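You operate a simulated robot arm through the tools that you are given. There is no shell and no other tool. Be economical: measure what you need, move in short steps, check, and stop when the job is done.

Carry out the task below with a simulated robot arm. There is one attempt and no reset: what you move stays moved.

JOB
Fit the insert that the green card names into socket 57 and check the plate.
Fine: slide the red bar to FREE first and back to HOLD before you press CHECK. Where these are worked on the way, their far stop is far enough and under half their travel is too little: red bar.

It is judged by the outcome, as a careful person would: the job done as asked, and still so three seconds after it is handed in. It fails if anything else is knocked over, pushed out of place, dropped, spilled or broken.

ROBOT AND FRAMES
A 5-joint arm with a two-finger parallel gripper, fixed in place. Base frame: the origin is at the foot of the arm, x ahead of it, y to its left, z up; the work surface is at about z = 0.82. Units: m, degrees, N and s.
It reaches about 1.134 m from its shoulder. Its first joint turns from -149.0 to 149.0 degrees. Payload 1.57 kg.
The TCP is the grasp point between the finger pads, 0.03 m short of the fingertips. In the tool frame z runs along the fingers and y along their closing line. Largest opening 0.11 m; finger width 0.024, thickness 0.012; the body of the gripper, 0.048 by 0.112 m, starts 0.078 m behind the TCP.
Orientation is that of the tool frame in the base frame, as a unit quaternion [w, x, y, z]. With the fingers straight down and closing along the base's y, the tool's x points along the base's -x, its y along +y and its z along -z.

CONTROLS
- The arm moves only by the tool play_rows. Its argument "moves" is a list of rows, each a list of 7 numbers: the shift along the tool's x, y, z in m, then the turn, a rotation vector about the tool's x, y, z in degrees, then the closure, from 0 (fully open) to 1 (shut). In form: [[tx, ty, tz, ax, ay, az, fingers], ...]. A call has 1 to 10 rows; each row shifts and turns the commanded pose from where the row before left it, along the tool's axes as they then stand. Each row takes 0.2 s and may step no farther than 0.05 m and 8.6 degrees from the row before; otherwise, or with a gripper value out of range, the whole call is refused. Where a pose cannot be reached the arm comes as near as it can. A force on the tool above 50 N (or 10 N above the force at the start of the call, whichever is more), or a blocked arm, ends the call early, and 0.2 s more pass. The fingers move at their own pace (about 0.072 m/s each) and stop on an object; they squeeze with about 26 N. The grip force told is the motor's: it shows also when the fingers shut on nothing. Time passes only in rows, and 0.2 s behind the last, so rows that do not move let the fingers close. The reply holds the time, the measured pose of the TCP, the force on the tool along the base axes, the opening and the grip force, in the units named above and with some noise, with the torque about the TCP (base axes, N m) and any sound that the robot's microphone picked up, and new pictures: "pictures" is both (left out), scene, wrist or none.
- Cameras (640 x 400 px; columns grow to the right, rows downward): "scene" is fixed at [0.2286, -0.5058, 1.5572]; the picture's right is [-0.87, 0.49, 0.00], its down [0.44, 0.78, -0.44] and it looks along [-0.21, -0.38, -0.90] (base axes); focal length 366 px, centre (320, 200). "wrist" rides on the gripper at [0.07, 0.016, -0.141] in the tool frame; the picture's right is [-0.23, 0.97, 0.00], its down [-0.85, -0.20, -0.48] and it looks along [-0.47, -0.11, 0.88] (tool axes); focal length 222 px, centre (320, 200). There is no depth. A picture from a camera that has moved, and an enlarged one, comes with that camera's place and axes in the base frame and with its lens. The place of the scene camera against the robot may be out by one fixed shift of up to 0.018 m in any direction.
- lift_body(by): slides the trunk up (or, below 0, down) by that many m; the arm rides with it, the base frame stays. It gives what a move gives, with no picture.
- inspect(camera, box): a new picture of the part [left, top, right, bottom] of that camera's present view, enlarged. No time passes.
- finish_job(): hands the job in; it is judged then, once.

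Work in short steps. Places have to be worked out from the pictures, the camera data and where the tool is seen: move nearer, look again, correct. Check each grasp and each placing, and mend what went wrong. You have 120 turns and 200 pictures in all, those below and enlarged ones among them. Open the gripper and draw the arm clear of the work before you hand the job in, unless the task says otherwise; then end with one line.

The tools are called after ">>>" by a JSON object that holds its "op" and its "data". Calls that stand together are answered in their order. play_rows: Moves the arm, as the interface text tells. Its arguments: {"type":"object","properties":{"moves":{"type":"array"},"pictures":{"type":"string","enum":["both","scene","wrist","none"]}},"required":["moves"]} The other tools are called the same way: lift_body (by) slides the trunk up or down; inspect (camera, box) takes an enlarged picture of a part of a camera's view; finish_job () hands the job in.

At the start:

```text
t: 0.0
position: [-0.0738, -0.6557, 1.1242]
tool_rot: [0.0, 0.0, 1.0, -0.002]
wrist_force: [0.4, -0.1, 0.1]
torque: [-0.01, 0.02, 0.01]
width: 0.1101
grasp_force: 0.2
trunk travel left (down, up): [-0.857, 0.113]
```

scene: 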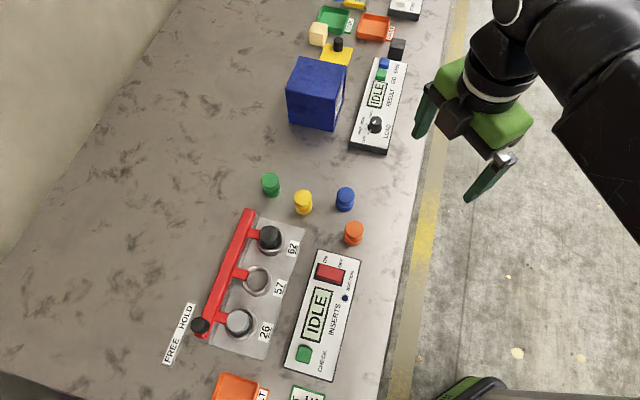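
wrist: 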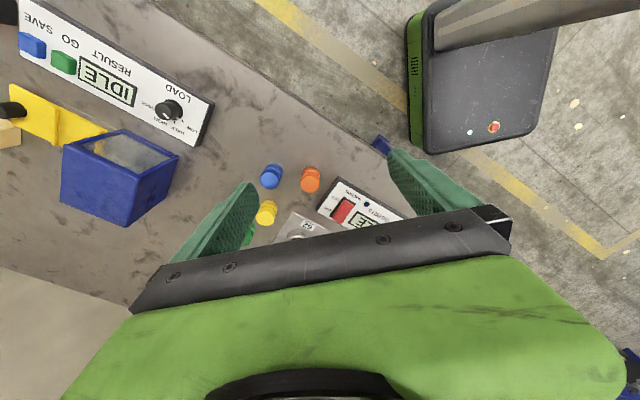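

The scene shows a plate with three sockets, a red bar and loose inserts; a card shows at the bottom edge. I enlarge it and the panel first.

>>> {"op": "inspect", "data": {"camera": "scene", "box": [180, 340, 340, 400]}}

>>> {"op": "inspect", "data": {"camera": "scene", "box": [150, 160, 390, 400]}}

>>> {"op": "inspect", "data": {"camera": "scene", "box": [270, 0, 440, 160]}}

```text
4.00 times, centred on (260, 370) of scene
camera zoom: at [0.2286, -0.5058, 1.5572], right [-0.87, 0.49, 0.0], down [0.44, 0.78, -0.44], along [-0.21, -0.38, -0.9], focal length 1466 px, centre (560, -480)
```

zoom: 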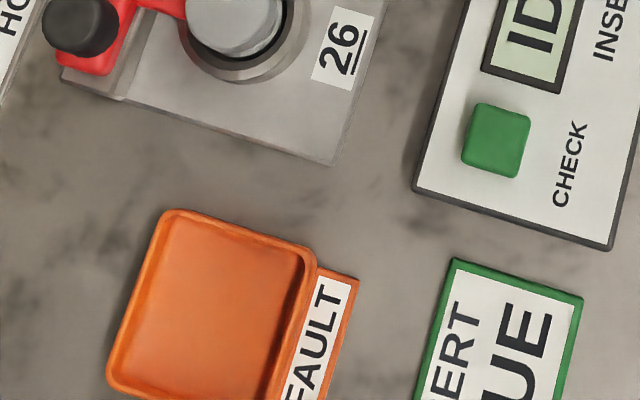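

```text
1.67 times, centred on (270, 280) of scene
camera zoom: at [0.2286, -0.5058, 1.5572], right [-0.87, 0.49, 0.0], down [0.44, 0.78, -0.44], along [-0.21, -0.38, -0.9], focal length 611 px, centre (403, 67)
```

zoom: 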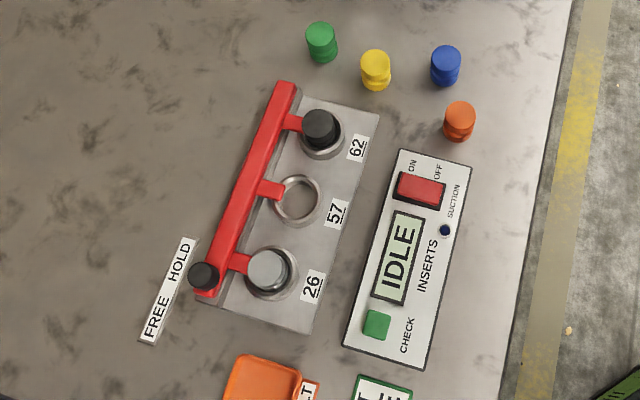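

```text
2.50 times, centred on (355, 80) of scene
camera zoom: at [0.2286, -0.5058, 1.5572], right [-0.87, 0.49, 0.0], down [0.44, 0.78, -0.44], along [-0.21, -0.38, -0.9], focal length 916 px, centre (232, 500)
```

zoom: 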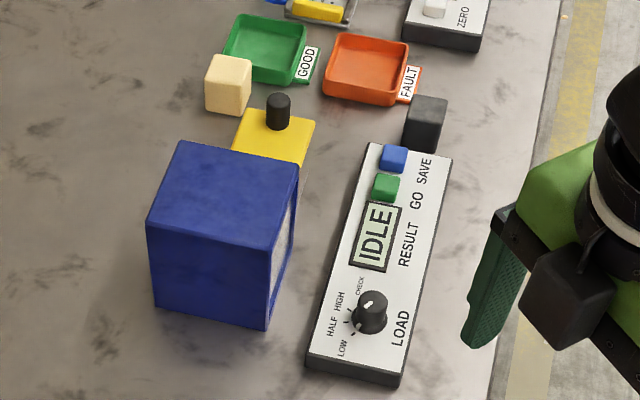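

The card ends in "...UE"; I must read it fully. I shift the gripper toward the card side, high above everything, for a wrist view.

>>> {"op": "play_rows", "data": {"moves": [[-0.035, 0.02, 0, 0, 0, 0, 0], [-0.035, 0.02, 0, 0, 0, 0, 0], [-0.035, 0.02, 0, 0, 0, 0, 0], [-0.035, 0.02, 0, 0, 0, 0, 0], [-0.035, 0.02, 0, 0, 0, 0, 0]]}}

```text
t: 1.2
position: [0.1038, -0.5522, 1.1233]
tool_rot: [0.0, 0.0, 1.0, -0.001]
wrist_force: [0.3, -0.1, 0.6]
torque: [-0.04, 0.0, 0.04]
width: 0.11
grasp_force: 0.0
trunk travel left (down, up): [-0.857, 0.113]
camera wrist: at [0.035, -0.537, 1.2656], right [0.23, 0.97, 0.0], down [0.85, -0.2, 0.48], along [0.47, -0.11, -0.88], focal length 222 px, centre (320, 200)
```

scene: 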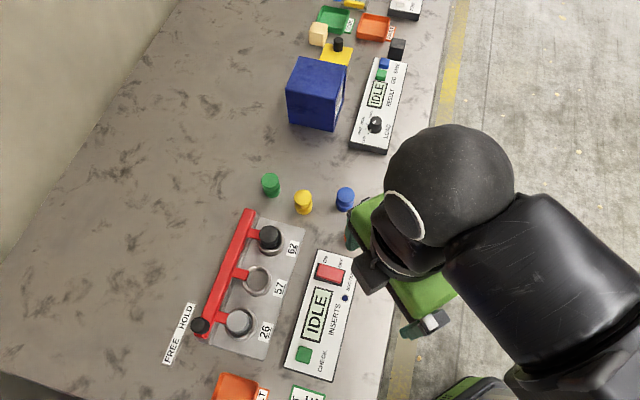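
wrist: 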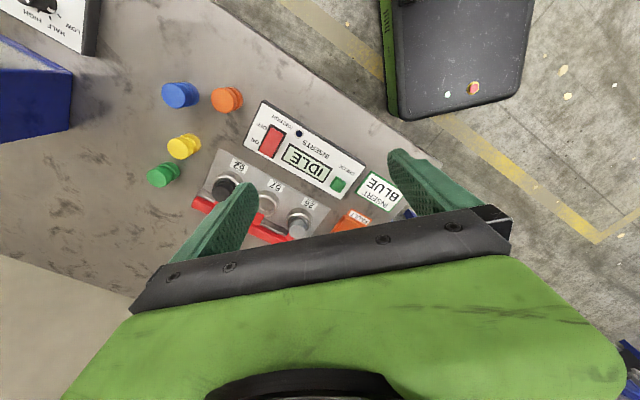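

The card appears to read "INSERT BLUE". I confirm by enlarging, and look at the plate and inserts.

>>> {"op": "inspect", "data": {"camera": "wrist", "box": [310, 150, 430, 230]}}

>>> {"op": "inspect", "data": {"camera": "wrist", "box": [140, 70, 340, 250]}}

```text
5.00 times, centred on (370, 190) of wrist
camera zoom: at [0.035, -0.537, 1.2656], right [0.23, 0.97, 0.0], down [0.85, -0.2, 0.48], along [0.47, -0.11, -0.88], focal length 1111 px, centre (70, 250)
```

zoom: 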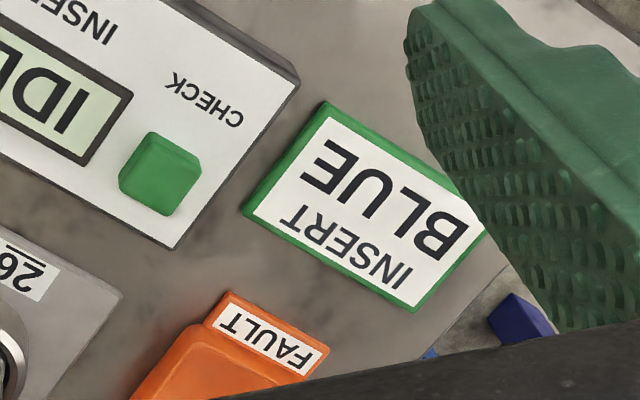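

```text
2.22 times, centred on (240, 160) of wrist
camera zoom: at [0.035, -0.537, 1.2656], right [0.23, 0.97, 0.0], down [0.85, -0.2, 0.48], along [0.47, -0.11, -0.88], focal length 494 px, centre (498, 289)
```

zoom: 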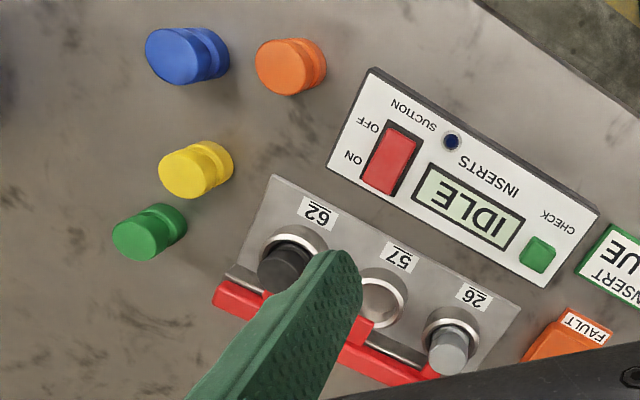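

Card confirmed: BLUE. The bar knob sits around (0.375, -0.683), travel toward FREE along (+x,+y). I move above the knob and begin yawing 45° so the tool is aligned with the bar.

>>> {"op": "play_rows", "data": {"moves": [[-0.0387, -0.0187, 0.006, 0, 0, 0, 0], [-0.0387, -0.0187, 0.006, 0, 0, 0, 0], [-0.0387, -0.0187, 0.006, 0, 0, 0, 0], [-0.0387, -0.0187, 0.006, 0, 0, 0, 0], [-0.0387, -0.0187, 0.006, 0, 0, 0, 0], [-0.0387, -0.0187, 0.006, 0, 0, 0, 0], [-0.0387, -0.0187, 0.006, 0, 0, 0, 0], [0, 0, 0, 0, 0, -8.5, 0], [0, 0, 0, 0, 0, -8.5, 0], [0, 0, 0, 0, 0, -8.5, 0]], "pictures": "none"}}

>>> {"op": "play_rows", "data": {"moves": [[0, 0, 0, 0, 0, -8.5, 0], [0, 0, 0, 0, 0, -8.5, 0], [0, 0, 0, 0, 0, -2.5, 0]]}}

```text
t: 3.4
position: [0.3718, -0.6877, 1.1243]
tool_rot: [0.0, -0.222, 0.975, -0.001]
wrist_force: [1.0, -0.7, 0.0]
torque: [0.0, 0.0, 0.0]
width: 0.1102
grasp_force: 0.1
out of reach, approached as far as the arm can: row 1, 2, 3, 4, 5, 6, 7
trunk travel left (down, up): [-0.857, 0.113]
```

```text
t: 4.2
position: [0.3717, -0.6865, 1.123]
tool_rot: [0.001, -0.384, 0.923, -0.001]
wrist_force: [0.1, 0.0, -0.3]
torque: [-0.02, 0.0, -0.01]
width: 0.1098
grasp_force: 0.1
trunk travel left (down, up): [-0.857, 0.113]
camera wrist: at [0.3118, -0.7239, 1.2656], right [-0.53, 0.85, 0.0], down [0.74, 0.47, 0.48], along [0.41, 0.25, -0.88], focal length 222 px, centre (320, 200)
```

scene: 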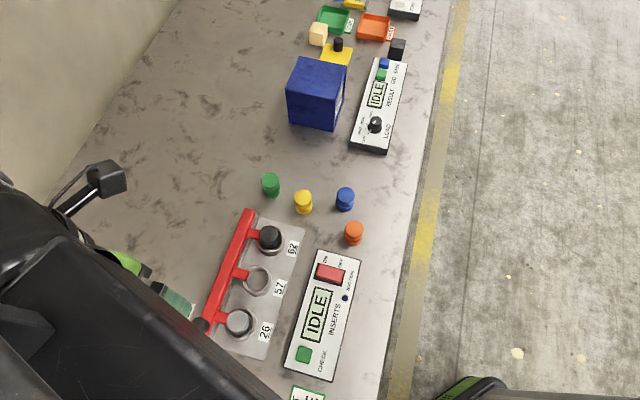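
wrist: 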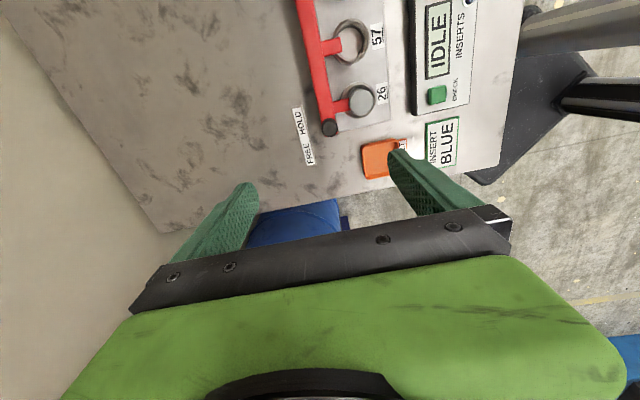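

TCP is near-above the knob; vertical was limited by arm reach, so I lower the trunk by 0.12 and look again.

>>> {"op": "lift_body", "data": {"by": -0.12}}

>>> {"op": "inspect", "data": {"camera": "wrist", "box": [200, 0, 440, 200]}}

```text
t: 5.7
position: [0.3721, -0.6867, 1.0028]
tool_rot: [0.0, -0.383, 0.924, 0.0]
wrist_force: [1.0, 0.1, 0.1]
torque: [0.01, -0.02, 0.04]
width: 0.11
grasp_force: 0.1
trunk travel left (down, up): [-0.737, 0.233]
```

```text
2.00 times, centred on (320, 100) of wrist
camera zoom: at [0.3118, -0.7237, 1.1457], right [-0.53, 0.85, 0.0], down [0.75, 0.46, 0.48], along [0.41, 0.25, -0.88], focal length 444 px, centre (320, 400)
```

zoom: 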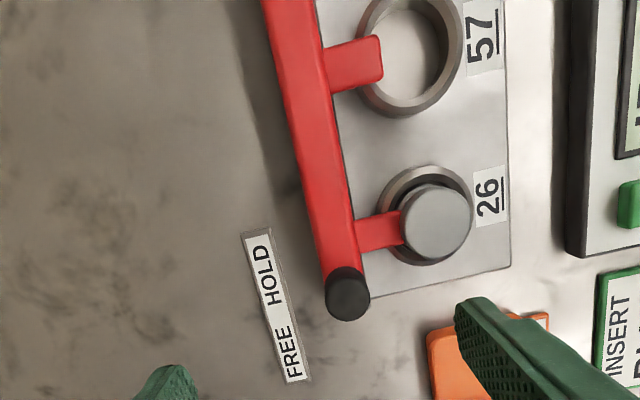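

Knob estimated at (0.367, -0.672, ~0.87). I centre over it and lower to z≈0.94.

>>> {"op": "play_rows", "data": {"moves": [[-0.007, 0.014, 0, 0, 0, 0, 0], [0, 0, 0.03, 0, 0, 0, 0], [0, 0, 0.03, 0, 0, 0, 0]], "pictures": "wrist"}}

```text
t: 6.5
position: [0.3666, -0.6719, 1.0039]
tool_rot: [0.0, -0.383, 0.924, -0.001]
wrist_force: [0.9, 0.7, 0.0]
torque: [0.05, 0.0, 0.03]
width: 0.1102
grasp_force: 0.1
out of reach, approached as far as the arm can: row 2, 3
trunk travel left (down, up): [-0.737, 0.233]
camera wrist: at [0.3058, -0.709, 1.1456], right [-0.53, 0.85, 0.0], down [0.75, 0.46, 0.48], along [0.41, 0.25, -0.88], focal length 222 px, centre (320, 200)
```

wrist: 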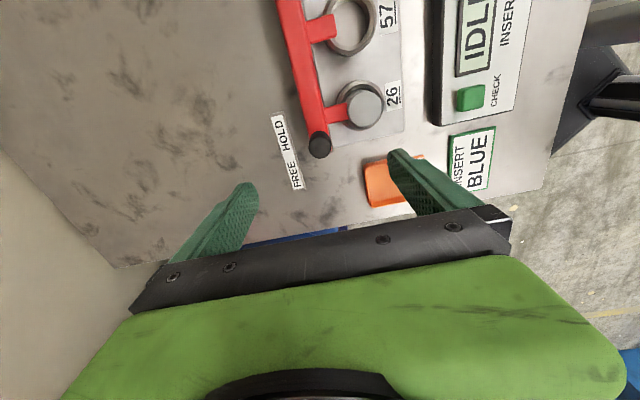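

The arm is at its low limit at this trunk height; I raise the tool 0.2 then lower the trunk 0.25 to gain working range below.

>>> {"op": "play_rows", "data": {"moves": [[0, 0, -0.05, 0, 0, 0, 0], [0, 0, -0.05, 0, 0, 0, 0], [0, 0, -0.05, 0, 0, 0, 0], [0, 0, -0.05, 0, 0, 0, 0]], "pictures": "none"}}

>>> {"op": "lift_body", "data": {"by": -0.25}}

>>> {"op": "inspect", "data": {"camera": "wrist", "box": [240, 50, 400, 200]}}

>>> {"op": "inspect", "data": {"camera": "scene", "box": [0, 0, 640, 400]}}

```text
t: 7.5
position: [0.3655, -0.6711, 1.0033]
tool_rot: [0.0, -0.383, 0.924, -0.001]
wrist_force: [-0.9, 0.1, -0.5]
torque: [-0.03, 0.01, 0.0]
width: 0.1103
grasp_force: 0.0
out of reach, approached as far as the arm can: row 1, 2, 3, 4
trunk travel left (down, up): [-0.737, 0.233]
```

```text
t: 8.7
position: [0.3673, -0.6725, 0.9017]
tool_rot: [-0.001, -0.384, 0.923, 0.008]
wrist_force: [0.4, -1.7, -1.3]
torque: [0.1, 0.04, 0.02]
width: 0.1101
grasp_force: 0.0
trunk travel left (down, up): [-0.639, 0.331]
stopped: the force on the tool passed its limit at 218 N (the readings are from after the stop); the commanded pose is now the measured one
```

```text
2.67 times, centred on (320, 125) of wrist
camera zoom: at [0.3082, -0.7112, 1.0434], right [-0.53, 0.85, 0.02], down [0.75, 0.46, 0.48], along [0.4, 0.26, -0.88], focal length 592 px, centre (320, 400)
```

zoom: 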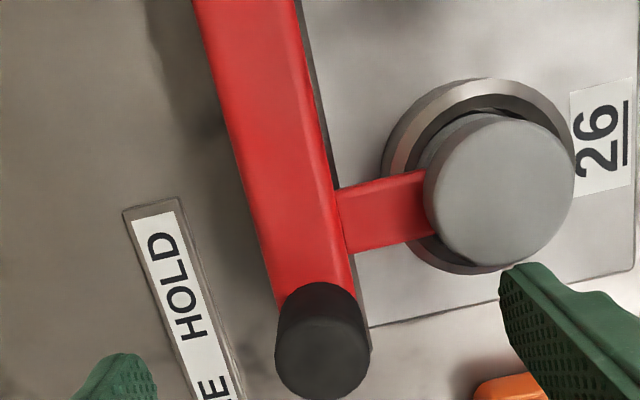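

```text
1.00 times, centred on (320, 200) of scene (not enlarged: the box is as wide or as high as the picture)
camera zoom: at [0.2286, -0.5058, 1.5572], right [-0.87, 0.49, 0.0], down [0.44, 0.78, -0.44], along [-0.21, -0.38, -0.9], focal length 366 px, centre (320, 200)
```

zoom: 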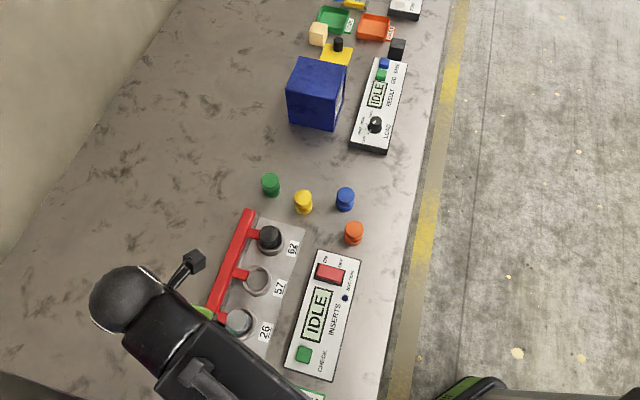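

Lowering stopped at z 0.902 on a contact of some kind; height evidently comes from the trunk only. I look at what touches before moving.

>>> {"op": "inspect", "data": {"camera": "wrist", "box": [0, 0, 640, 400]}}

>>> {"op": "inspect", "data": {"camera": "scene", "box": [80, 220, 340, 400]}}

```text
1.00 times, centred on (320, 200) of wrist (not enlarged: the box is as wide or as high as the picture)
camera zoom: at [0.3082, -0.7112, 1.0434], right [-0.53, 0.85, 0.02], down [0.75, 0.46, 0.48], along [0.4, 0.26, -0.88], focal length 222 px, centre (320, 200)
```

zoom: 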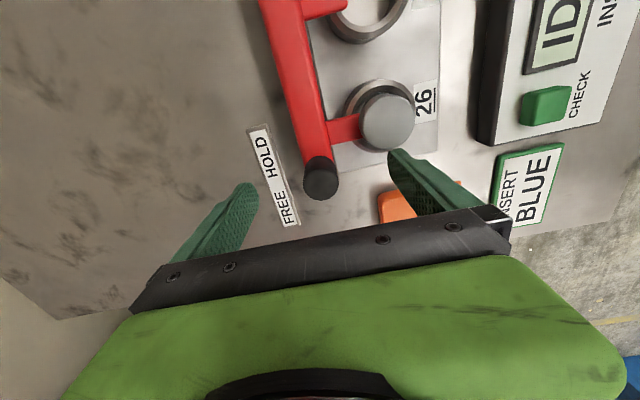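

```text
2.22 times, centred on (210, 310) of scene
camera zoom: at [0.2286, -0.5058, 1.5572], right [-0.87, 0.49, 0.0], down [0.44, 0.78, -0.44], along [-0.21, -0.38, -0.9], focal length 814 px, centre (564, -44)
```

zoom: 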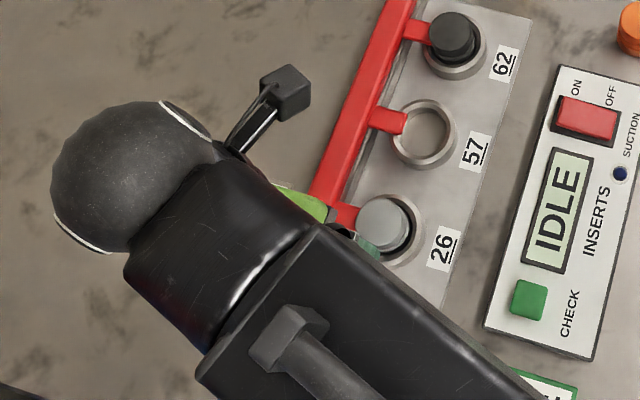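

The right fingertip most likely landed on insert 26's top edge (z≈0.872). I lift 0.03, narrow the opening to ~0.05, so the finger clears the insert.

>>> {"op": "lift_body", "data": {"by": 0.03}}

>>> {"op": "play_rows", "data": {"moves": [[0, 0, 0, 0, 0, 0, 0.545], [0, 0, 0, 0, 0, 0, 0.545], [0, 0, 0, 0, 0, 0, 0.545]], "pictures": "wrist"}}

>>> {"op": "inspect", "data": {"camera": "wrist", "box": [240, 50, 400, 200]}}

```text
t: 9.5
position: [0.3654, -0.6687, 0.9347]
tool_rot: [-0.001, -0.383, 0.924, 0.006]
wrist_force: [-0.2, -0.4, -0.5]
torque: [0.03, -0.04, -0.02]
width: 0.11
grasp_force: 0.1
trunk travel left (down, up): [-0.669, 0.301]
```

```text
t: 10.3
position: [0.3659, -0.6688, 0.9356]
tool_rot: [-0.001, -0.382, 0.924, 0.005]
wrist_force: [-0.1, -0.3, -1.0]
torque: [0.02, -0.01, 0.04]
width: 0.05
grasp_force: 0.0
trunk travel left (down, up): [-0.669, 0.301]
camera wrist: at [0.307, -0.7075, 1.0775], right [-0.53, 0.85, 0.01], down [0.75, 0.46, 0.48], along [0.4, 0.26, -0.88], focal length 222 px, centre (320, 200)
```

wrist: 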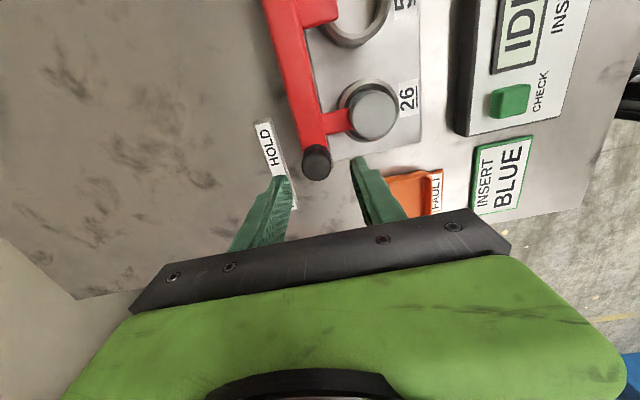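

```text
2.67 times, centred on (320, 125) of wrist
camera zoom: at [0.307, -0.7075, 1.0775], right [-0.53, 0.85, 0.01], down [0.75, 0.46, 0.48], along [0.4, 0.26, -0.88], focal length 592 px, centre (320, 400)
```

zoom: 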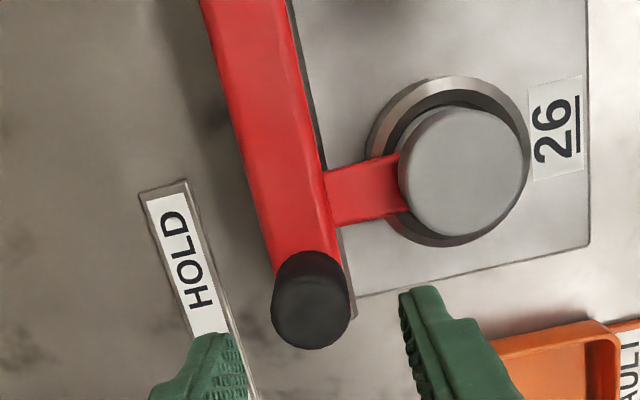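

Knob is centred between the fingers within ~3 mm. I nudge and lower to TCP z≈0.888.

>>> {"op": "play_rows", "data": {"moves": [[-0.003, -0.002, 0, 0, 0, 0, 0.545]], "pictures": "none"}}

>>> {"op": "lift_body", "data": {"by": -0.045}}

>>> {"op": "inspect", "data": {"camera": "wrist", "box": [240, 50, 400, 250]}}

```text
t: 10.7
position: [0.3692, -0.6668, 0.9354]
tool_rot: [-0.001, -0.383, 0.924, 0.005]
wrist_force: [-0.8, -0.7, 1.3]
torque: [-0.02, -0.01, -0.01]
width: 0.0501
grasp_force: 0.1
trunk travel left (down, up): [-0.669, 0.301]
```

```text
t: 11.6
position: [0.3682, -0.6684, 0.8904]
tool_rot: [-0.001, -0.383, 0.924, 0.005]
wrist_force: [-0.3, 0.7, 0.0]
torque: [-0.01, 0.0, -0.02]
width: 0.0502
grasp_force: 0.0
trunk travel left (down, up): [-0.624, 0.346]
```

```text
2.00 times, centred on (320, 150) of wrist
camera zoom: at [0.3104, -0.7067, 1.0324], right [-0.53, 0.85, 0.01], down [0.75, 0.46, 0.48], along [0.4, 0.26, -0.88], focal length 444 px, centre (320, 300)
```

zoom: 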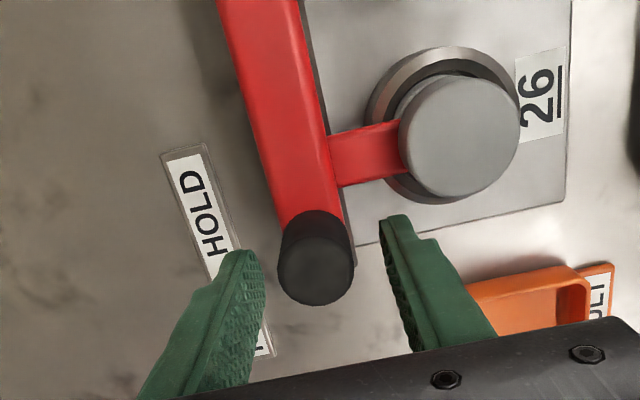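

Knob lies between the pads. Close on it.

>>> {"op": "play_rows", "data": {"moves": [[0, 0, 0, 0, 0, 0, 1], [0, 0, 0, 0, 0, 0, 1], [0, 0, 0, 0, 0, 0, 1]], "pictures": "wrist"}}

```text
t: 12.4
position: [0.3677, -0.6669, 0.8904]
tool_rot: [-0.001, -0.383, 0.924, 0.005]
wrist_force: [-6.2, 6.6, -8.6]
torque: [-0.6, -0.57, -0.07]
width: 0.0259
grasp_force: 37.0
trunk travel left (down, up): [-0.624, 0.346]
camera wrist: at [0.3099, -0.7065, 1.0325], right [-0.53, 0.85, 0.01], down [0.75, 0.46, 0.48], along [0.4, 0.26, -0.88], focal length 222 px, centre (320, 200)
```

wrist: 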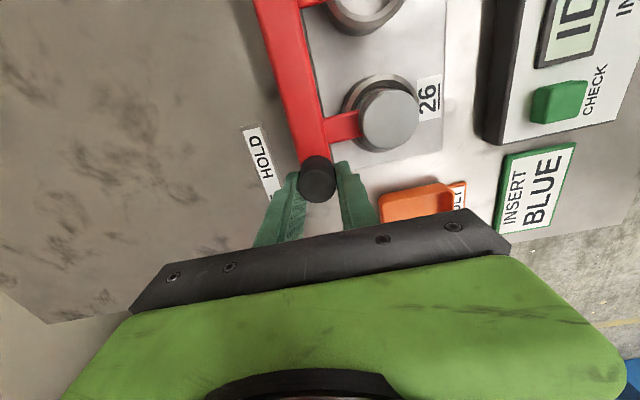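

Knob gripped (26 mm). Slide toward FREE in small steps.

>>> {"op": "play_rows", "data": {"moves": [[-0.008, 0, 0, 0, 0, 0, 1], [-0.008, 0, 0, 0, 0, 0, 1], [-0.008, 0, 0, 0, 0, 0, 1]], "pictures": "both"}}

```text
t: 13.2
position: [0.3856, -0.6496, 0.8896]
tool_rot: [-0.002, -0.383, 0.924, 0.006]
wrist_force: [-9.0, 8.4, -10.7]
torque: [-0.8, -0.44, -0.11]
width: 0.0258
grasp_force: 37.4
trunk travel left (down, up): [-0.624, 0.346]
camera wrist: at [0.3275, -0.6889, 1.0325], right [-0.53, 0.85, 0.01], down [0.75, 0.46, 0.48], along [0.4, 0.26, -0.88], focal length 222 px, centre (320, 200)
```

scene: 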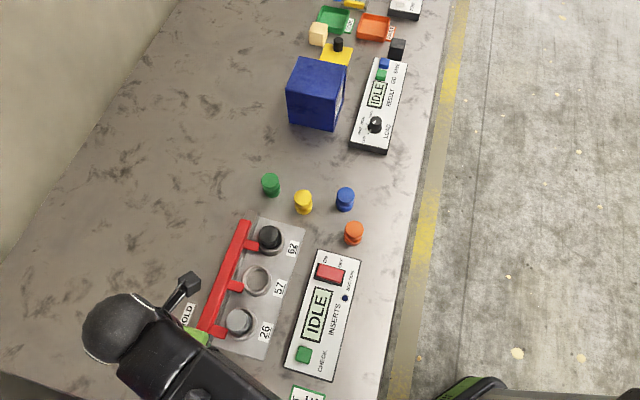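
wrist: 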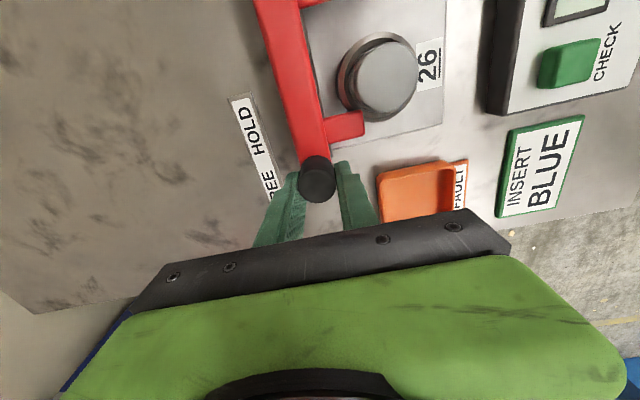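

The bar slides freely. Continue to the far stop.

>>> {"op": "play_rows", "data": {"moves": [[-0.006, 0, 0, 0, 0, 0, 1], [-0.006, 0, 0, 0, 0, 0, 1], [-0.006, 0, 0, 0, 0, 0, 1], [-0.006, 0, 0, 0, 0, 0, 1], [-0.005, 0, 0, 0, 0, 0, 1], [-0.005, 0, 0, 0, 0, 0, 1]], "pictures": "wrist"}}

```text
t: 14.6
position: [0.4074, -0.6289, 0.8903]
tool_rot: [-0.002, -0.384, 0.923, 0.004]
wrist_force: [-22.7, -23.4, 3.7]
torque: [-0.84, 0.31, 0.16]
width: 0.025
grasp_force: 36.5
trunk travel left (down, up): [-0.624, 0.346]
camera wrist: at [0.3489, -0.6674, 1.0329], right [-0.53, 0.85, 0.01], down [0.75, 0.46, 0.47], along [0.4, 0.26, -0.88], focal length 222 px, centre (320, 200)
```

wrist: 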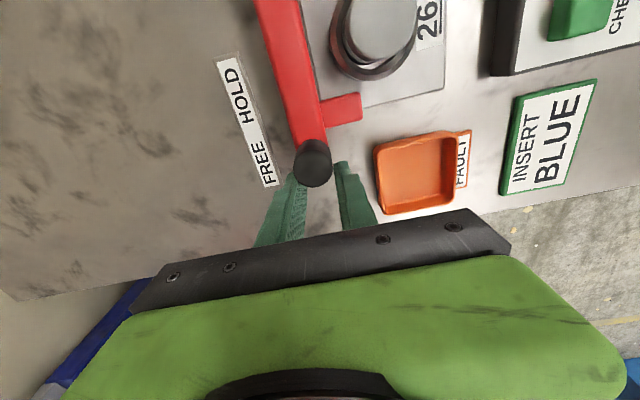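

Resistance of ~32 N along the travel: far stop (FREE) reached. I release and lift clear.

>>> {"op": "play_rows", "data": {"moves": [[0.004, 0, 0, 0, 0, 0, 0.6], [0, 0, 0, 0, 0, 0, 0.545], [0, 0, 0, 0, 0, 0, 0.545]], "pictures": "none"}}

>>> {"op": "lift_body", "data": {"by": 0.16}}

>>> {"op": "inspect", "data": {"camera": "wrist", "box": [160, 0, 480, 220]}}

```text
t: 15.4
position: [0.4069, -0.6293, 0.8906]
tool_rot: [0.0, -0.383, 0.924, 0.006]
wrist_force: [-0.5, -0.7, 0.0]
torque: [0.0, -0.01, -0.01]
width: 0.05
grasp_force: 0.0
trunk travel left (down, up): [-0.624, 0.346]
```

```text
t: 17.2
position: [0.4061, -0.6297, 1.0511]
tool_rot: [-0.002, -0.383, 0.924, 0.005]
wrist_force: [0.0, 0.3, 0.0]
torque: [0.0, -0.02, -0.03]
width: 0.0502
grasp_force: 0.1
trunk travel left (down, up): [-0.784, 0.186]
```

```text
1.82 times, centred on (320, 110) of wrist
camera zoom: at [0.3485, -0.6682, 1.1924], right [-0.53, 0.85, 0.01], down [0.75, 0.46, 0.48], along [0.4, 0.26, -0.88], focal length 404 px, centre (320, 364)
```

zoom: 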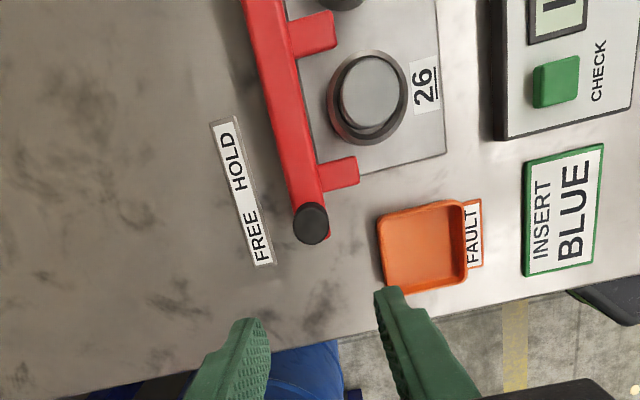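

Bar is at FREE. Now move above the blue insert, estimated at (0.018, -0.778).

>>> {"op": "play_rows", "data": {"moves": [[0.0421, 0.0189, 0, 0, 0, 0, 0.4], [0.0421, 0.0189, 0, 0, 0, 0, 0.4], [0.0421, 0.0189, 0, 0, 0, 0, 0.4], [0.0421, 0.0189, 0, 0, 0, 0, 0.4], [0.0421, 0.0189, 0, 0, 0, 0, 0.4], [0.0421, 0.0189, 0, 0, 0, 0, 0.4], [0.0421, 0.0189, 0, 0, 0, 0, 0.4], [0.0421, 0.0189, 0, 0, 0, 0, 0.4], [0.0421, 0.0189, 0, 0, 0, 0, 0.4]]}}

```text
t: 19.2
position: [0.0168, -0.7739, 1.0504]
tool_rot: [-0.001, -0.383, 0.924, 0.005]
wrist_force: [0.0, -0.1, 0.3]
torque: [-0.04, -0.01, 0.0]
width: 0.0663
grasp_force: 0.1
trunk travel left (down, up): [-0.784, 0.186]
camera wrist: at [-0.0412, -0.8132, 1.1922], right [-0.53, 0.85, 0.01], down [0.75, 0.46, 0.48], along [0.4, 0.26, -0.88], focal length 222 px, centre (320, 200)
```

scene: 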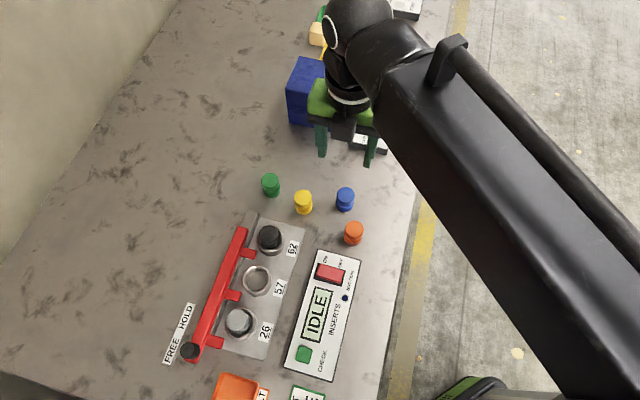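
wrist: 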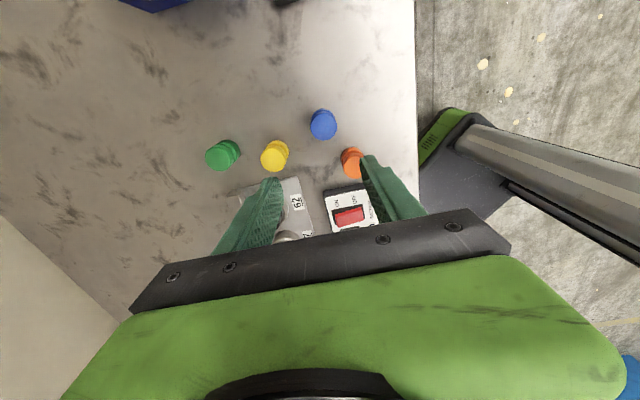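

Blue insert is below the gripper; enlarge to measure.

>>> {"op": "inspect", "data": {"camera": "wrist", "box": [220, 80, 380, 180]}}

```text
4.00 times, centred on (300, 130) of wrist
camera zoom: at [-0.0412, -0.8132, 1.1922], right [-0.53, 0.85, 0.01], down [0.75, 0.46, 0.48], along [0.4, 0.26, -0.88], focal length 888 px, centre (400, 480)
```

zoom: 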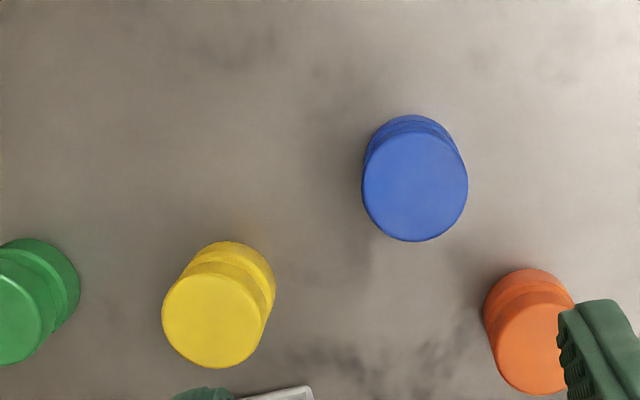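

Blue stands near (0.004, -0.774), ~38 mm wide, top z≈0.86. Shift over it, descend to z≈0.94 and re-measure.

>>> {"op": "play_rows", "data": {"moves": [[0.009, 0.009, 0, 0, 0, 0, 0.4]], "pictures": "none"}}

>>> {"op": "lift_body", "data": {"by": -0.11}}

>>> {"op": "inspect", "data": {"camera": "wrist", "box": [220, 80, 420, 220]}}

```text
t: 19.6
position: [0.0045, -0.7734, 1.0495]
tool_rot: [-0.001, -0.383, 0.924, 0.004]
wrist_force: [-0.3, -0.1, 0.3]
torque: [0.01, -0.01, 0.0]
width: 0.066
grasp_force: 0.0
trunk travel left (down, up): [-0.784, 0.186]
```

```text
t: 21.0
position: [0.0061, -0.7733, 0.9408]
tool_rot: [-0.001, -0.383, 0.924, 0.005]
wrist_force: [0.5, 0.0, 0.4]
torque: [-0.01, -0.01, -0.01]
width: 0.0658
grasp_force: 0.0
trunk travel left (down, up): [-0.674, 0.296]
```

```text
2.86 times, centred on (320, 150) of wrist
camera zoom: at [-0.0532, -0.8131, 1.0824], right [-0.53, 0.85, 0.01], down [0.75, 0.46, 0.48], along [0.4, 0.26, -0.88], focal length 635 px, centre (320, 343)
```

zoom: 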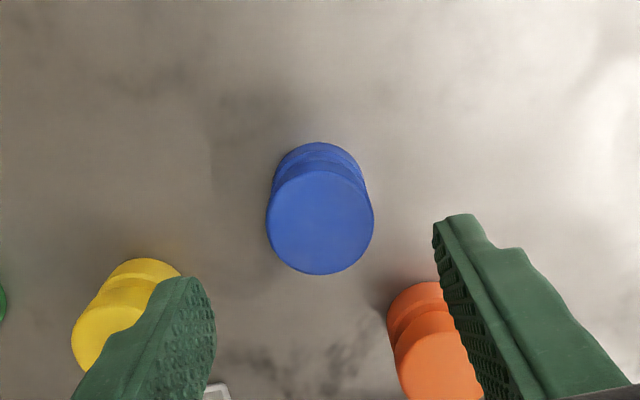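

Well centred. Descend to TCP z≈0.876 (12–16 mm overlap on the head) and close.

>>> {"op": "lift_body", "data": {"by": -0.065}}

>>> {"op": "play_rows", "data": {"moves": [[0, 0, 0, 0, 0, 0, 0.7], [0, 0, 0, 0, 0, 0, 1], [0, 0, 0, 0, 0, 0, 1]], "pictures": "wrist"}}

>>> {"op": "inspect", "data": {"camera": "wrist", "box": [240, 120, 400, 240]}}

```text
t: 22.1
position: [0.0045, -0.7736, 0.876]
tool_rot: [-0.002, -0.382, 0.924, 0.005]
wrist_force: [-0.8, -0.3, -1.0]
torque: [0.02, 0.01, -0.01]
width: 0.066
grasp_force: 0.1
trunk travel left (down, up): [-0.609, 0.361]
```

```text
t: 22.9
position: [0.0053, -0.7738, 0.8754]
tool_rot: [-0.001, -0.383, 0.924, 0.004]
wrist_force: [1.5, -0.2, 0.8]
torque: [-0.04, -0.01, 0.01]
width: 0.0367
grasp_force: 26.2
trunk travel left (down, up): [-0.609, 0.361]
camera wrist: at [-0.0533, -0.8131, 1.0174], right [-0.53, 0.85, 0.01], down [0.75, 0.46, 0.48], along [0.4, 0.26, -0.88], focal length 222 px, centre (320, 200)
```

wrist: 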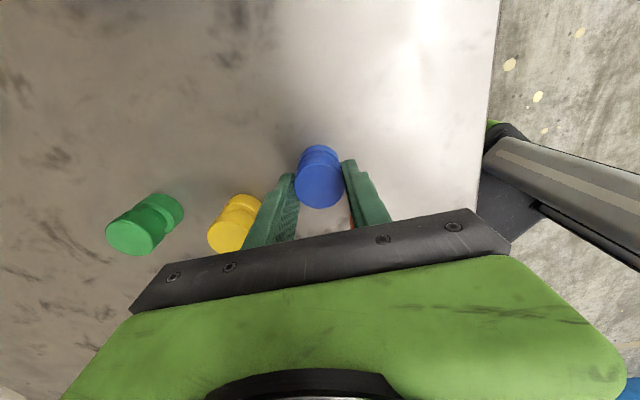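

```text
3.33 times, centred on (320, 180) of wrist
camera zoom: at [-0.0533, -0.8131, 1.0174], right [-0.53, 0.85, 0.01], down [0.75, 0.46, 0.48], along [0.4, 0.26, -0.88], focal length 740 px, centre (320, 267)
```

zoom: 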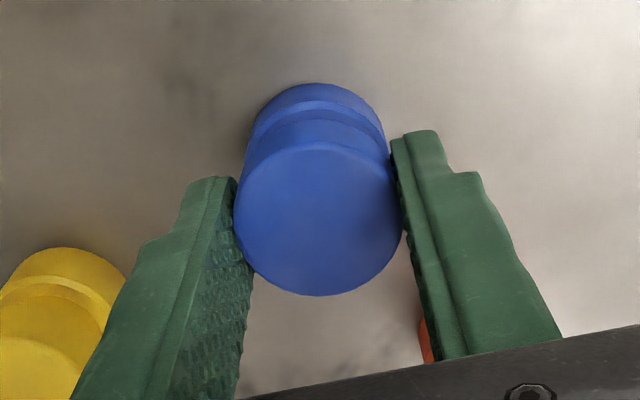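

Blue is held (36.7 mm, 26 N), centred. Lift and check it came along, then move above socket 57, estimated (0.245, -0.712).

>>> {"op": "lift_body", "data": {"by": 0.17}}

>>> {"op": "play_rows", "data": {"moves": [[-0.0356, -0.021, 0, 0, 0, 0, 1], [-0.0356, -0.021, 0, 0, 0, 0, 1], [-0.0356, -0.021, 0, 0, 0, 0, 1], [-0.0356, -0.021, 0, 0, 0, 0, 1], [-0.0356, -0.021, 0, 0, 0, 0, 1], [-0.0356, -0.021, 0, 0, 0, 0, 1]], "pictures": "both"}}

>>> {"op": "inspect", "data": {"camera": "wrist", "box": [220, 60, 420, 220]}}

```text
t: 24.8
position: [0.0062, -0.7735, 1.0452]
tool_rot: [-0.001, -0.383, 0.924, 0.005]
wrist_force: [-0.6, -0.2, -0.3]
torque: [-0.02, 0.02, -0.05]
width: 0.0366
grasp_force: 25.9
trunk travel left (down, up): [-0.779, 0.191]
```

```text
t: 26.2
position: [0.2451, -0.7089, 1.0452]
tool_rot: [-0.001, -0.383, 0.924, 0.006]
wrist_force: [0.7, -0.9, 0.0]
torque: [-0.03, 0.01, -0.02]
width: 0.0364
grasp_force: 25.6
trunk travel left (down, up): [-0.779, 0.191]
camera wrist: at [0.1852, -0.7481, 1.1874], right [-0.53, 0.85, 0.01], down [0.75, 0.46, 0.48], along [0.4, 0.26, -0.88], focal length 222 px, centre (320, 200)
```

scene: 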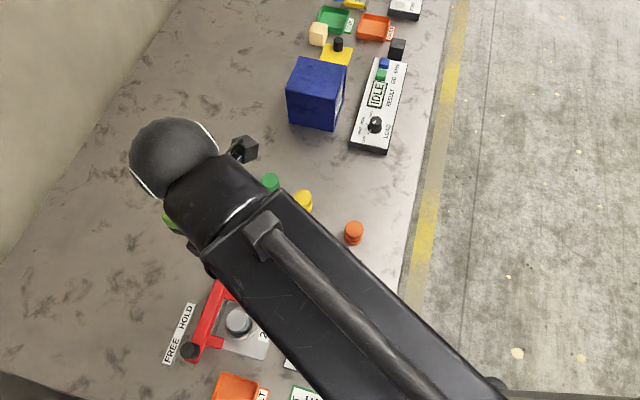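
wrist: 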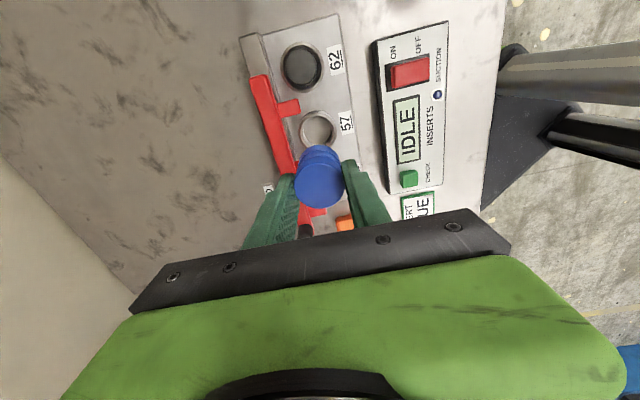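

```text
2.50 times, centred on (320, 140) of wrist
camera zoom: at [0.1852, -0.7481, 1.1874], right [-0.53, 0.85, 0.01], down [0.75, 0.46, 0.48], along [0.4, 0.26, -0.88], focal length 555 px, centre (320, 350)
```

zoom: 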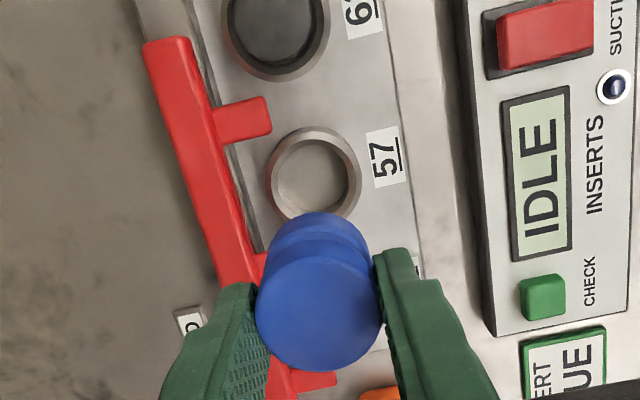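

Socket 57 is empty; I measure its centre at (0.2386, -0.713). I also take out a 0.7° tilt the earlier contact left, then shift and descend partway.

>>> {"op": "play_rows", "data": {"moves": [[0.0077, 0.0015, 0, 0, 0, 0, 1], [0, 0, 0, 0.65, 0.16, 0, 1]], "pictures": "none"}}

>>> {"op": "lift_body", "data": {"by": -0.09}}

>>> {"op": "inspect", "data": {"camera": "wrist", "box": [220, 60, 420, 220]}}

```text
t: 26.8
position: [0.2384, -0.7156, 1.0452]
tool_rot: [-0.002, -0.383, 0.924, 0.0]
wrist_force: [0.0, -1.4, 0.9]
torque: [0.02, -0.01, 0.0]
width: 0.0364
grasp_force: 26.0
trunk travel left (down, up): [-0.779, 0.191]
```

```text
t: 28.0
position: [0.2385, -0.7144, 0.9556]
tool_rot: [-0.001, -0.382, 0.924, 0.0]
wrist_force: [-0.5, -0.3, -0.3]
torque: [0.01, -0.01, 0.04]
width: 0.0364
grasp_force: 26.3
trunk travel left (down, up): [-0.689, 0.281]
```

```text
2.50 times, centred on (320, 140) of wrist
camera zoom: at [0.1784, -0.7525, 1.0974], right [-0.53, 0.85, 0.0], down [0.75, 0.46, 0.48], along [0.41, 0.25, -0.88], focal length 555 px, centre (320, 350)
```

zoom: 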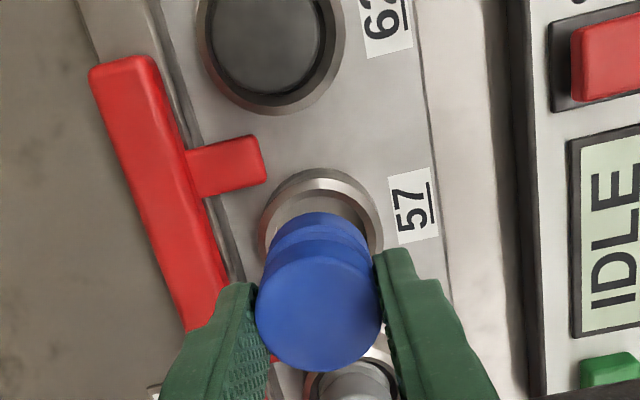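

Aligned within ~1 mm by my measure. Descend 0.04 so the insert bottom is ~1 cm above the ring and check.

>>> {"op": "lift_body", "data": {"by": -0.035}}

>>> {"op": "inspect", "data": {"camera": "wrist", "box": [220, 80, 420, 220]}}

>>> {"op": "inspect", "data": {"camera": "scene", "box": [160, 200, 320, 340]}}

```text
t: 28.8
position: [0.238, -0.7147, 0.9203]
tool_rot: [-0.001, -0.383, 0.924, -0.001]
wrist_force: [-0.8, 0.2, -0.8]
torque: [0.0, -0.01, 0.03]
width: 0.0368
grasp_force: 25.5
trunk travel left (down, up): [-0.654, 0.316]
```

```text
2.86 times, centred on (320, 150) of wrist
camera zoom: at [0.1784, -0.7525, 1.0624], right [-0.53, 0.85, 0.0], down [0.75, 0.46, 0.48], along [0.41, 0.25, -0.88], focal length 635 px, centre (320, 343)
```

zoom: 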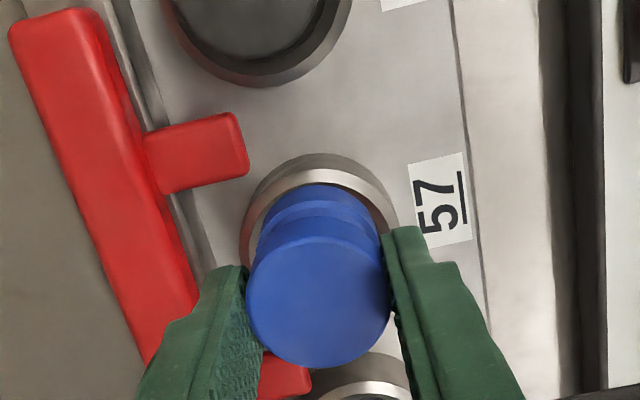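

```text
2.86 times, centred on (240, 270) of scene
camera zoom: at [0.2286, -0.5058, 1.5572], right [-0.87, 0.49, 0.0], down [0.44, 0.78, -0.44], along [-0.21, -0.38, -0.9], focal length 1047 px, centre (549, 0)
```

zoom: 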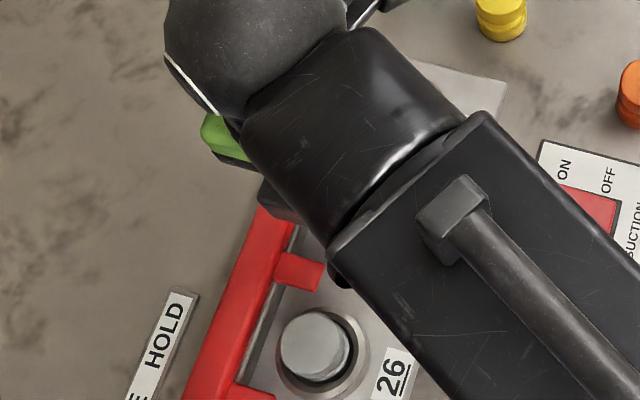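

Alignment looks good laterally and along the bar. Continue down; expected seating at TCP z≈0.887.

>>> {"op": "lift_body", "data": {"by": -0.02}}

>>> {"op": "inspect", "data": {"camera": "wrist", "box": [220, 80, 420, 220]}}

```text
t: 29.5
position: [0.2394, -0.7155, 0.9023]
tool_rot: [-0.001, -0.383, 0.924, -0.001]
wrist_force: [4.2, -4.7, 16.3]
torque: [-0.14, -0.02, 0.02]
width: 0.0368
grasp_force: 26.2
trunk travel left (down, up): [-0.634, 0.336]
```

```text
2.86 times, centred on (320, 150) of wrist
camera zoom: at [0.1787, -0.7519, 1.0432], right [-0.53, 0.85, 0.0], down [0.75, 0.47, 0.48], along [0.41, 0.25, -0.88], focal length 635 px, centre (320, 343)
```

zoom: 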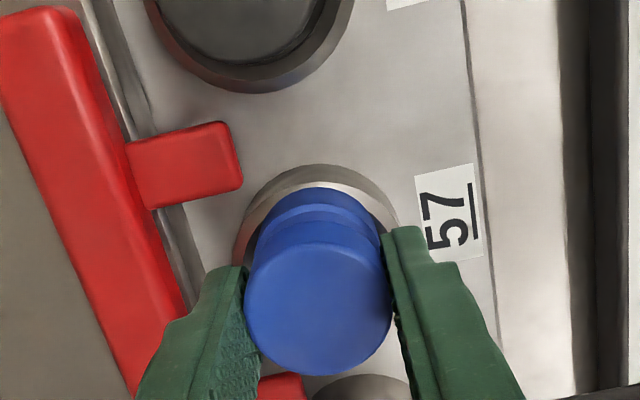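

Light contact (16 N) with a side force pushing toward tool −y, so the insert sits slightly right of the hole. Shift −1.5 mm in tool y and read the force.

>>> {"op": "play_rows", "data": {"moves": [[0, -0.0015, 0, 0, 0, 0, 1]], "pictures": "none"}}

```text
t: 29.9
position: [0.2403, -0.7144, 0.9007]
tool_rot: [-0.001, -0.382, 0.924, 0.0]
wrist_force: [-1.2, 2.5, 13.2]
torque: [0.05, 0.08, 0.0]
width: 0.0366
grasp_force: 26.1
trunk travel left (down, up): [-0.634, 0.336]
```

Side force nearly gone. Lower 6 mm more.

>>> {"op": "lift_body", "data": {"by": -0.006}}

>>> {"op": "inspect", "data": {"camera": "wrist", "box": [220, 80, 420, 220]}}

```text
t: 30.3
position: [0.2389, -0.7138, 0.8999]
tool_rot: [-0.001, -0.383, 0.924, -0.001]
wrist_force: [-1.1, 1.1, 30.5]
torque: [0.07, 0.23, 0.01]
width: 0.0368
grasp_force: 25.4
trunk travel left (down, up): [-0.631, 0.339]
stopped: the force on the tool passed its limit at 52 N (the readings are from after the stop); the commanded pose is now the measured one
```

```text
2.86 times, centred on (320, 150) of wrist
camera zoom: at [0.179, -0.7516, 1.0421], right [-0.53, 0.85, 0.0], down [0.75, 0.47, 0.48], along [0.41, 0.25, -0.88], focal length 635 px, centre (320, 343)
```

zoom: 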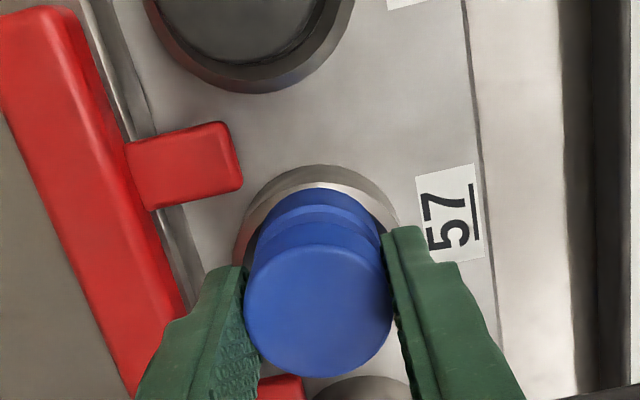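

Stopped on the rim at z 0.900; torque and picture put the contact on the −x side (far rim). I relieve load, shift +2 mm along the bar direction, and lower again.

>>> {"op": "lift_body", "data": {"by": 0.004}}

>>> {"op": "play_rows", "data": {"moves": [[-0.002, 0, 0, 0, 0, 0, 1], [0, 0, 0, 0, 0, 0, 1]], "pictures": "none"}}

>>> {"op": "lift_body", "data": {"by": -0.005}}

```text
t: 30.8
position: [0.24, -0.7157, 0.9021]
tool_rot: [0.0, -0.383, 0.924, -0.002]
wrist_force: [0.7, 0.1, 0.0]
torque: [0.03, 0.02, -0.01]
width: 0.0366
grasp_force: 26.4
trunk travel left (down, up): [-0.635, 0.335]
```

```text
t: 31.4
position: [0.2405, -0.7149, 0.9004]
tool_rot: [0.0, -0.383, 0.924, 0.0]
wrist_force: [0.0, 1.1, -0.8]
torque: [-0.01, 0.03, 0.01]
width: 0.0369
grasp_force: 26.4
trunk travel left (down, up): [-0.635, 0.335]
```

```text
t: 31.9
position: [0.241, -0.7135, 0.8991]
tool_rot: [-0.001, -0.382, 0.924, -0.003]
wrist_force: [5.1, -12.9, 47.9]
torque: [-0.83, 0.33, 0.17]
width: 0.0367
grasp_force: 26.5
trunk travel left (down, up): [-0.63, 0.34]
```

Side force pushes toward −y of the tool again with the contact still on the rim. I lift 12 mm and take a larger zoom to measure insert bottom versus ring.

>>> {"op": "lift_body", "data": {"by": 0.012}}

>>> {"op": "inspect", "data": {"camera": "wrist", "box": [280, 120, 360, 170]}}

```text
t: 32.5
position: [0.2404, -0.7134, 0.908]
tool_rot: [0.0, -0.383, 0.924, 0.0]
wrist_force: [0.8, 0.3, 0.2]
torque: [-0.02, -0.03, 0.01]
width: 0.0368
grasp_force: 26.3
trunk travel left (down, up): [-0.642, 0.328]
```

```text
8.00 times, centred on (320, 145) of wrist
camera zoom: at [0.1816, -0.7517, 1.0505], right [-0.53, 0.85, 0.0], down [0.75, 0.46, 0.48], along [0.41, 0.25, -0.88], focal length 1777 px, centre (320, 640)
```

zoom: 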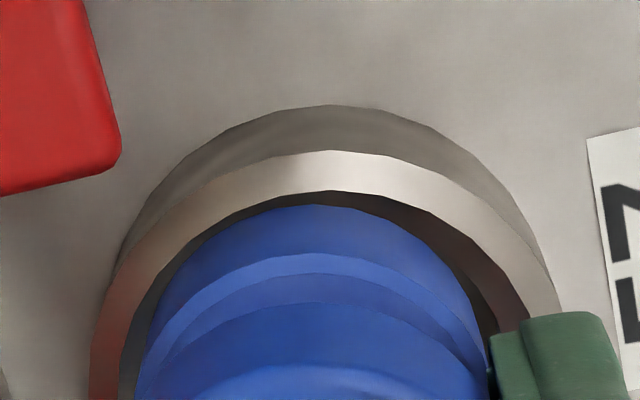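

Close-up shows the hole much wider than the insert, and size comparison with insert 26 puts seated tops near z 0.885 — so the "contact" at TCP 0.900 was the socket floor. I centre the insert (right 1.5 mm, +2 mm along bar) and lower to the floor.

>>> {"op": "play_rows", "data": {"moves": [[-0.0015, 0.0015, 0, 0, 0, 0, 1], [0, 0, 0, 0, 0, 0, 1]], "pictures": "none"}}

>>> {"op": "inspect", "data": {"camera": "wrist", "box": [280, 120, 360, 170]}}

>>> {"op": "lift_body", "data": {"by": -0.009}}

>>> {"op": "inspect", "data": {"camera": "wrist", "box": [280, 120, 360, 170]}}

```text
t: 33.1
position: [0.2423, -0.7122, 0.9074]
tool_rot: [-0.001, -0.383, 0.924, -0.001]
wrist_force: [0.7, -1.4, -0.8]
torque: [0.02, 0.0, 0.0]
width: 0.0369
grasp_force: 26.2
trunk travel left (down, up): [-0.642, 0.328]
```

```text
8.00 times, centred on (320, 145) of wrist
camera zoom: at [0.1822, -0.7494, 1.051], right [-0.53, 0.85, 0.0], down [0.75, 0.46, 0.48], along [0.41, 0.25, -0.88], focal length 1777 px, centre (320, 640)
```

zoom: 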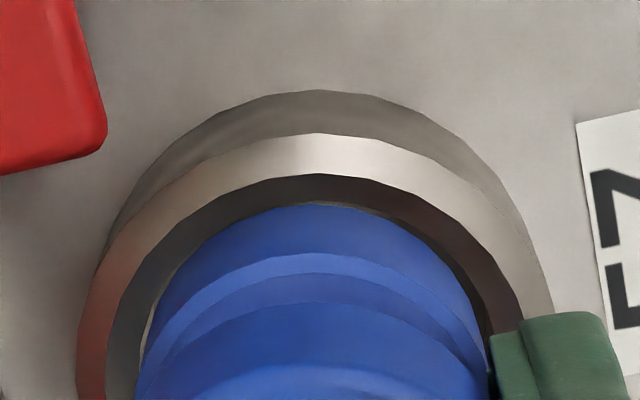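

```text
t: 33.7
position: [0.242, -0.7121, 0.9006]
tool_rot: [-0.001, -0.383, 0.924, 0.0]
wrist_force: [0.5, -0.1, 2.4]
torque: [0.05, 0.02, 0.0]
width: 0.0368
grasp_force: 26.3
trunk travel left (down, up): [-0.633, 0.337]
```

```text
8.00 times, centred on (320, 145) of wrist
camera zoom: at [0.1822, -0.7491, 1.0421], right [-0.53, 0.85, 0.0], down [0.75, 0.46, 0.48], along [0.41, 0.25, -0.88], focal length 1777 px, centre (320, 640)
```

zoom: 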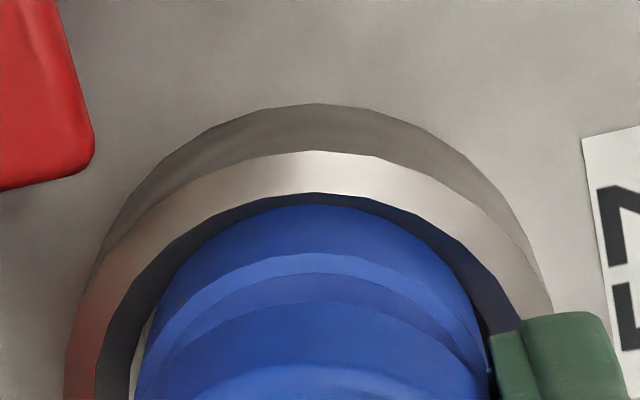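

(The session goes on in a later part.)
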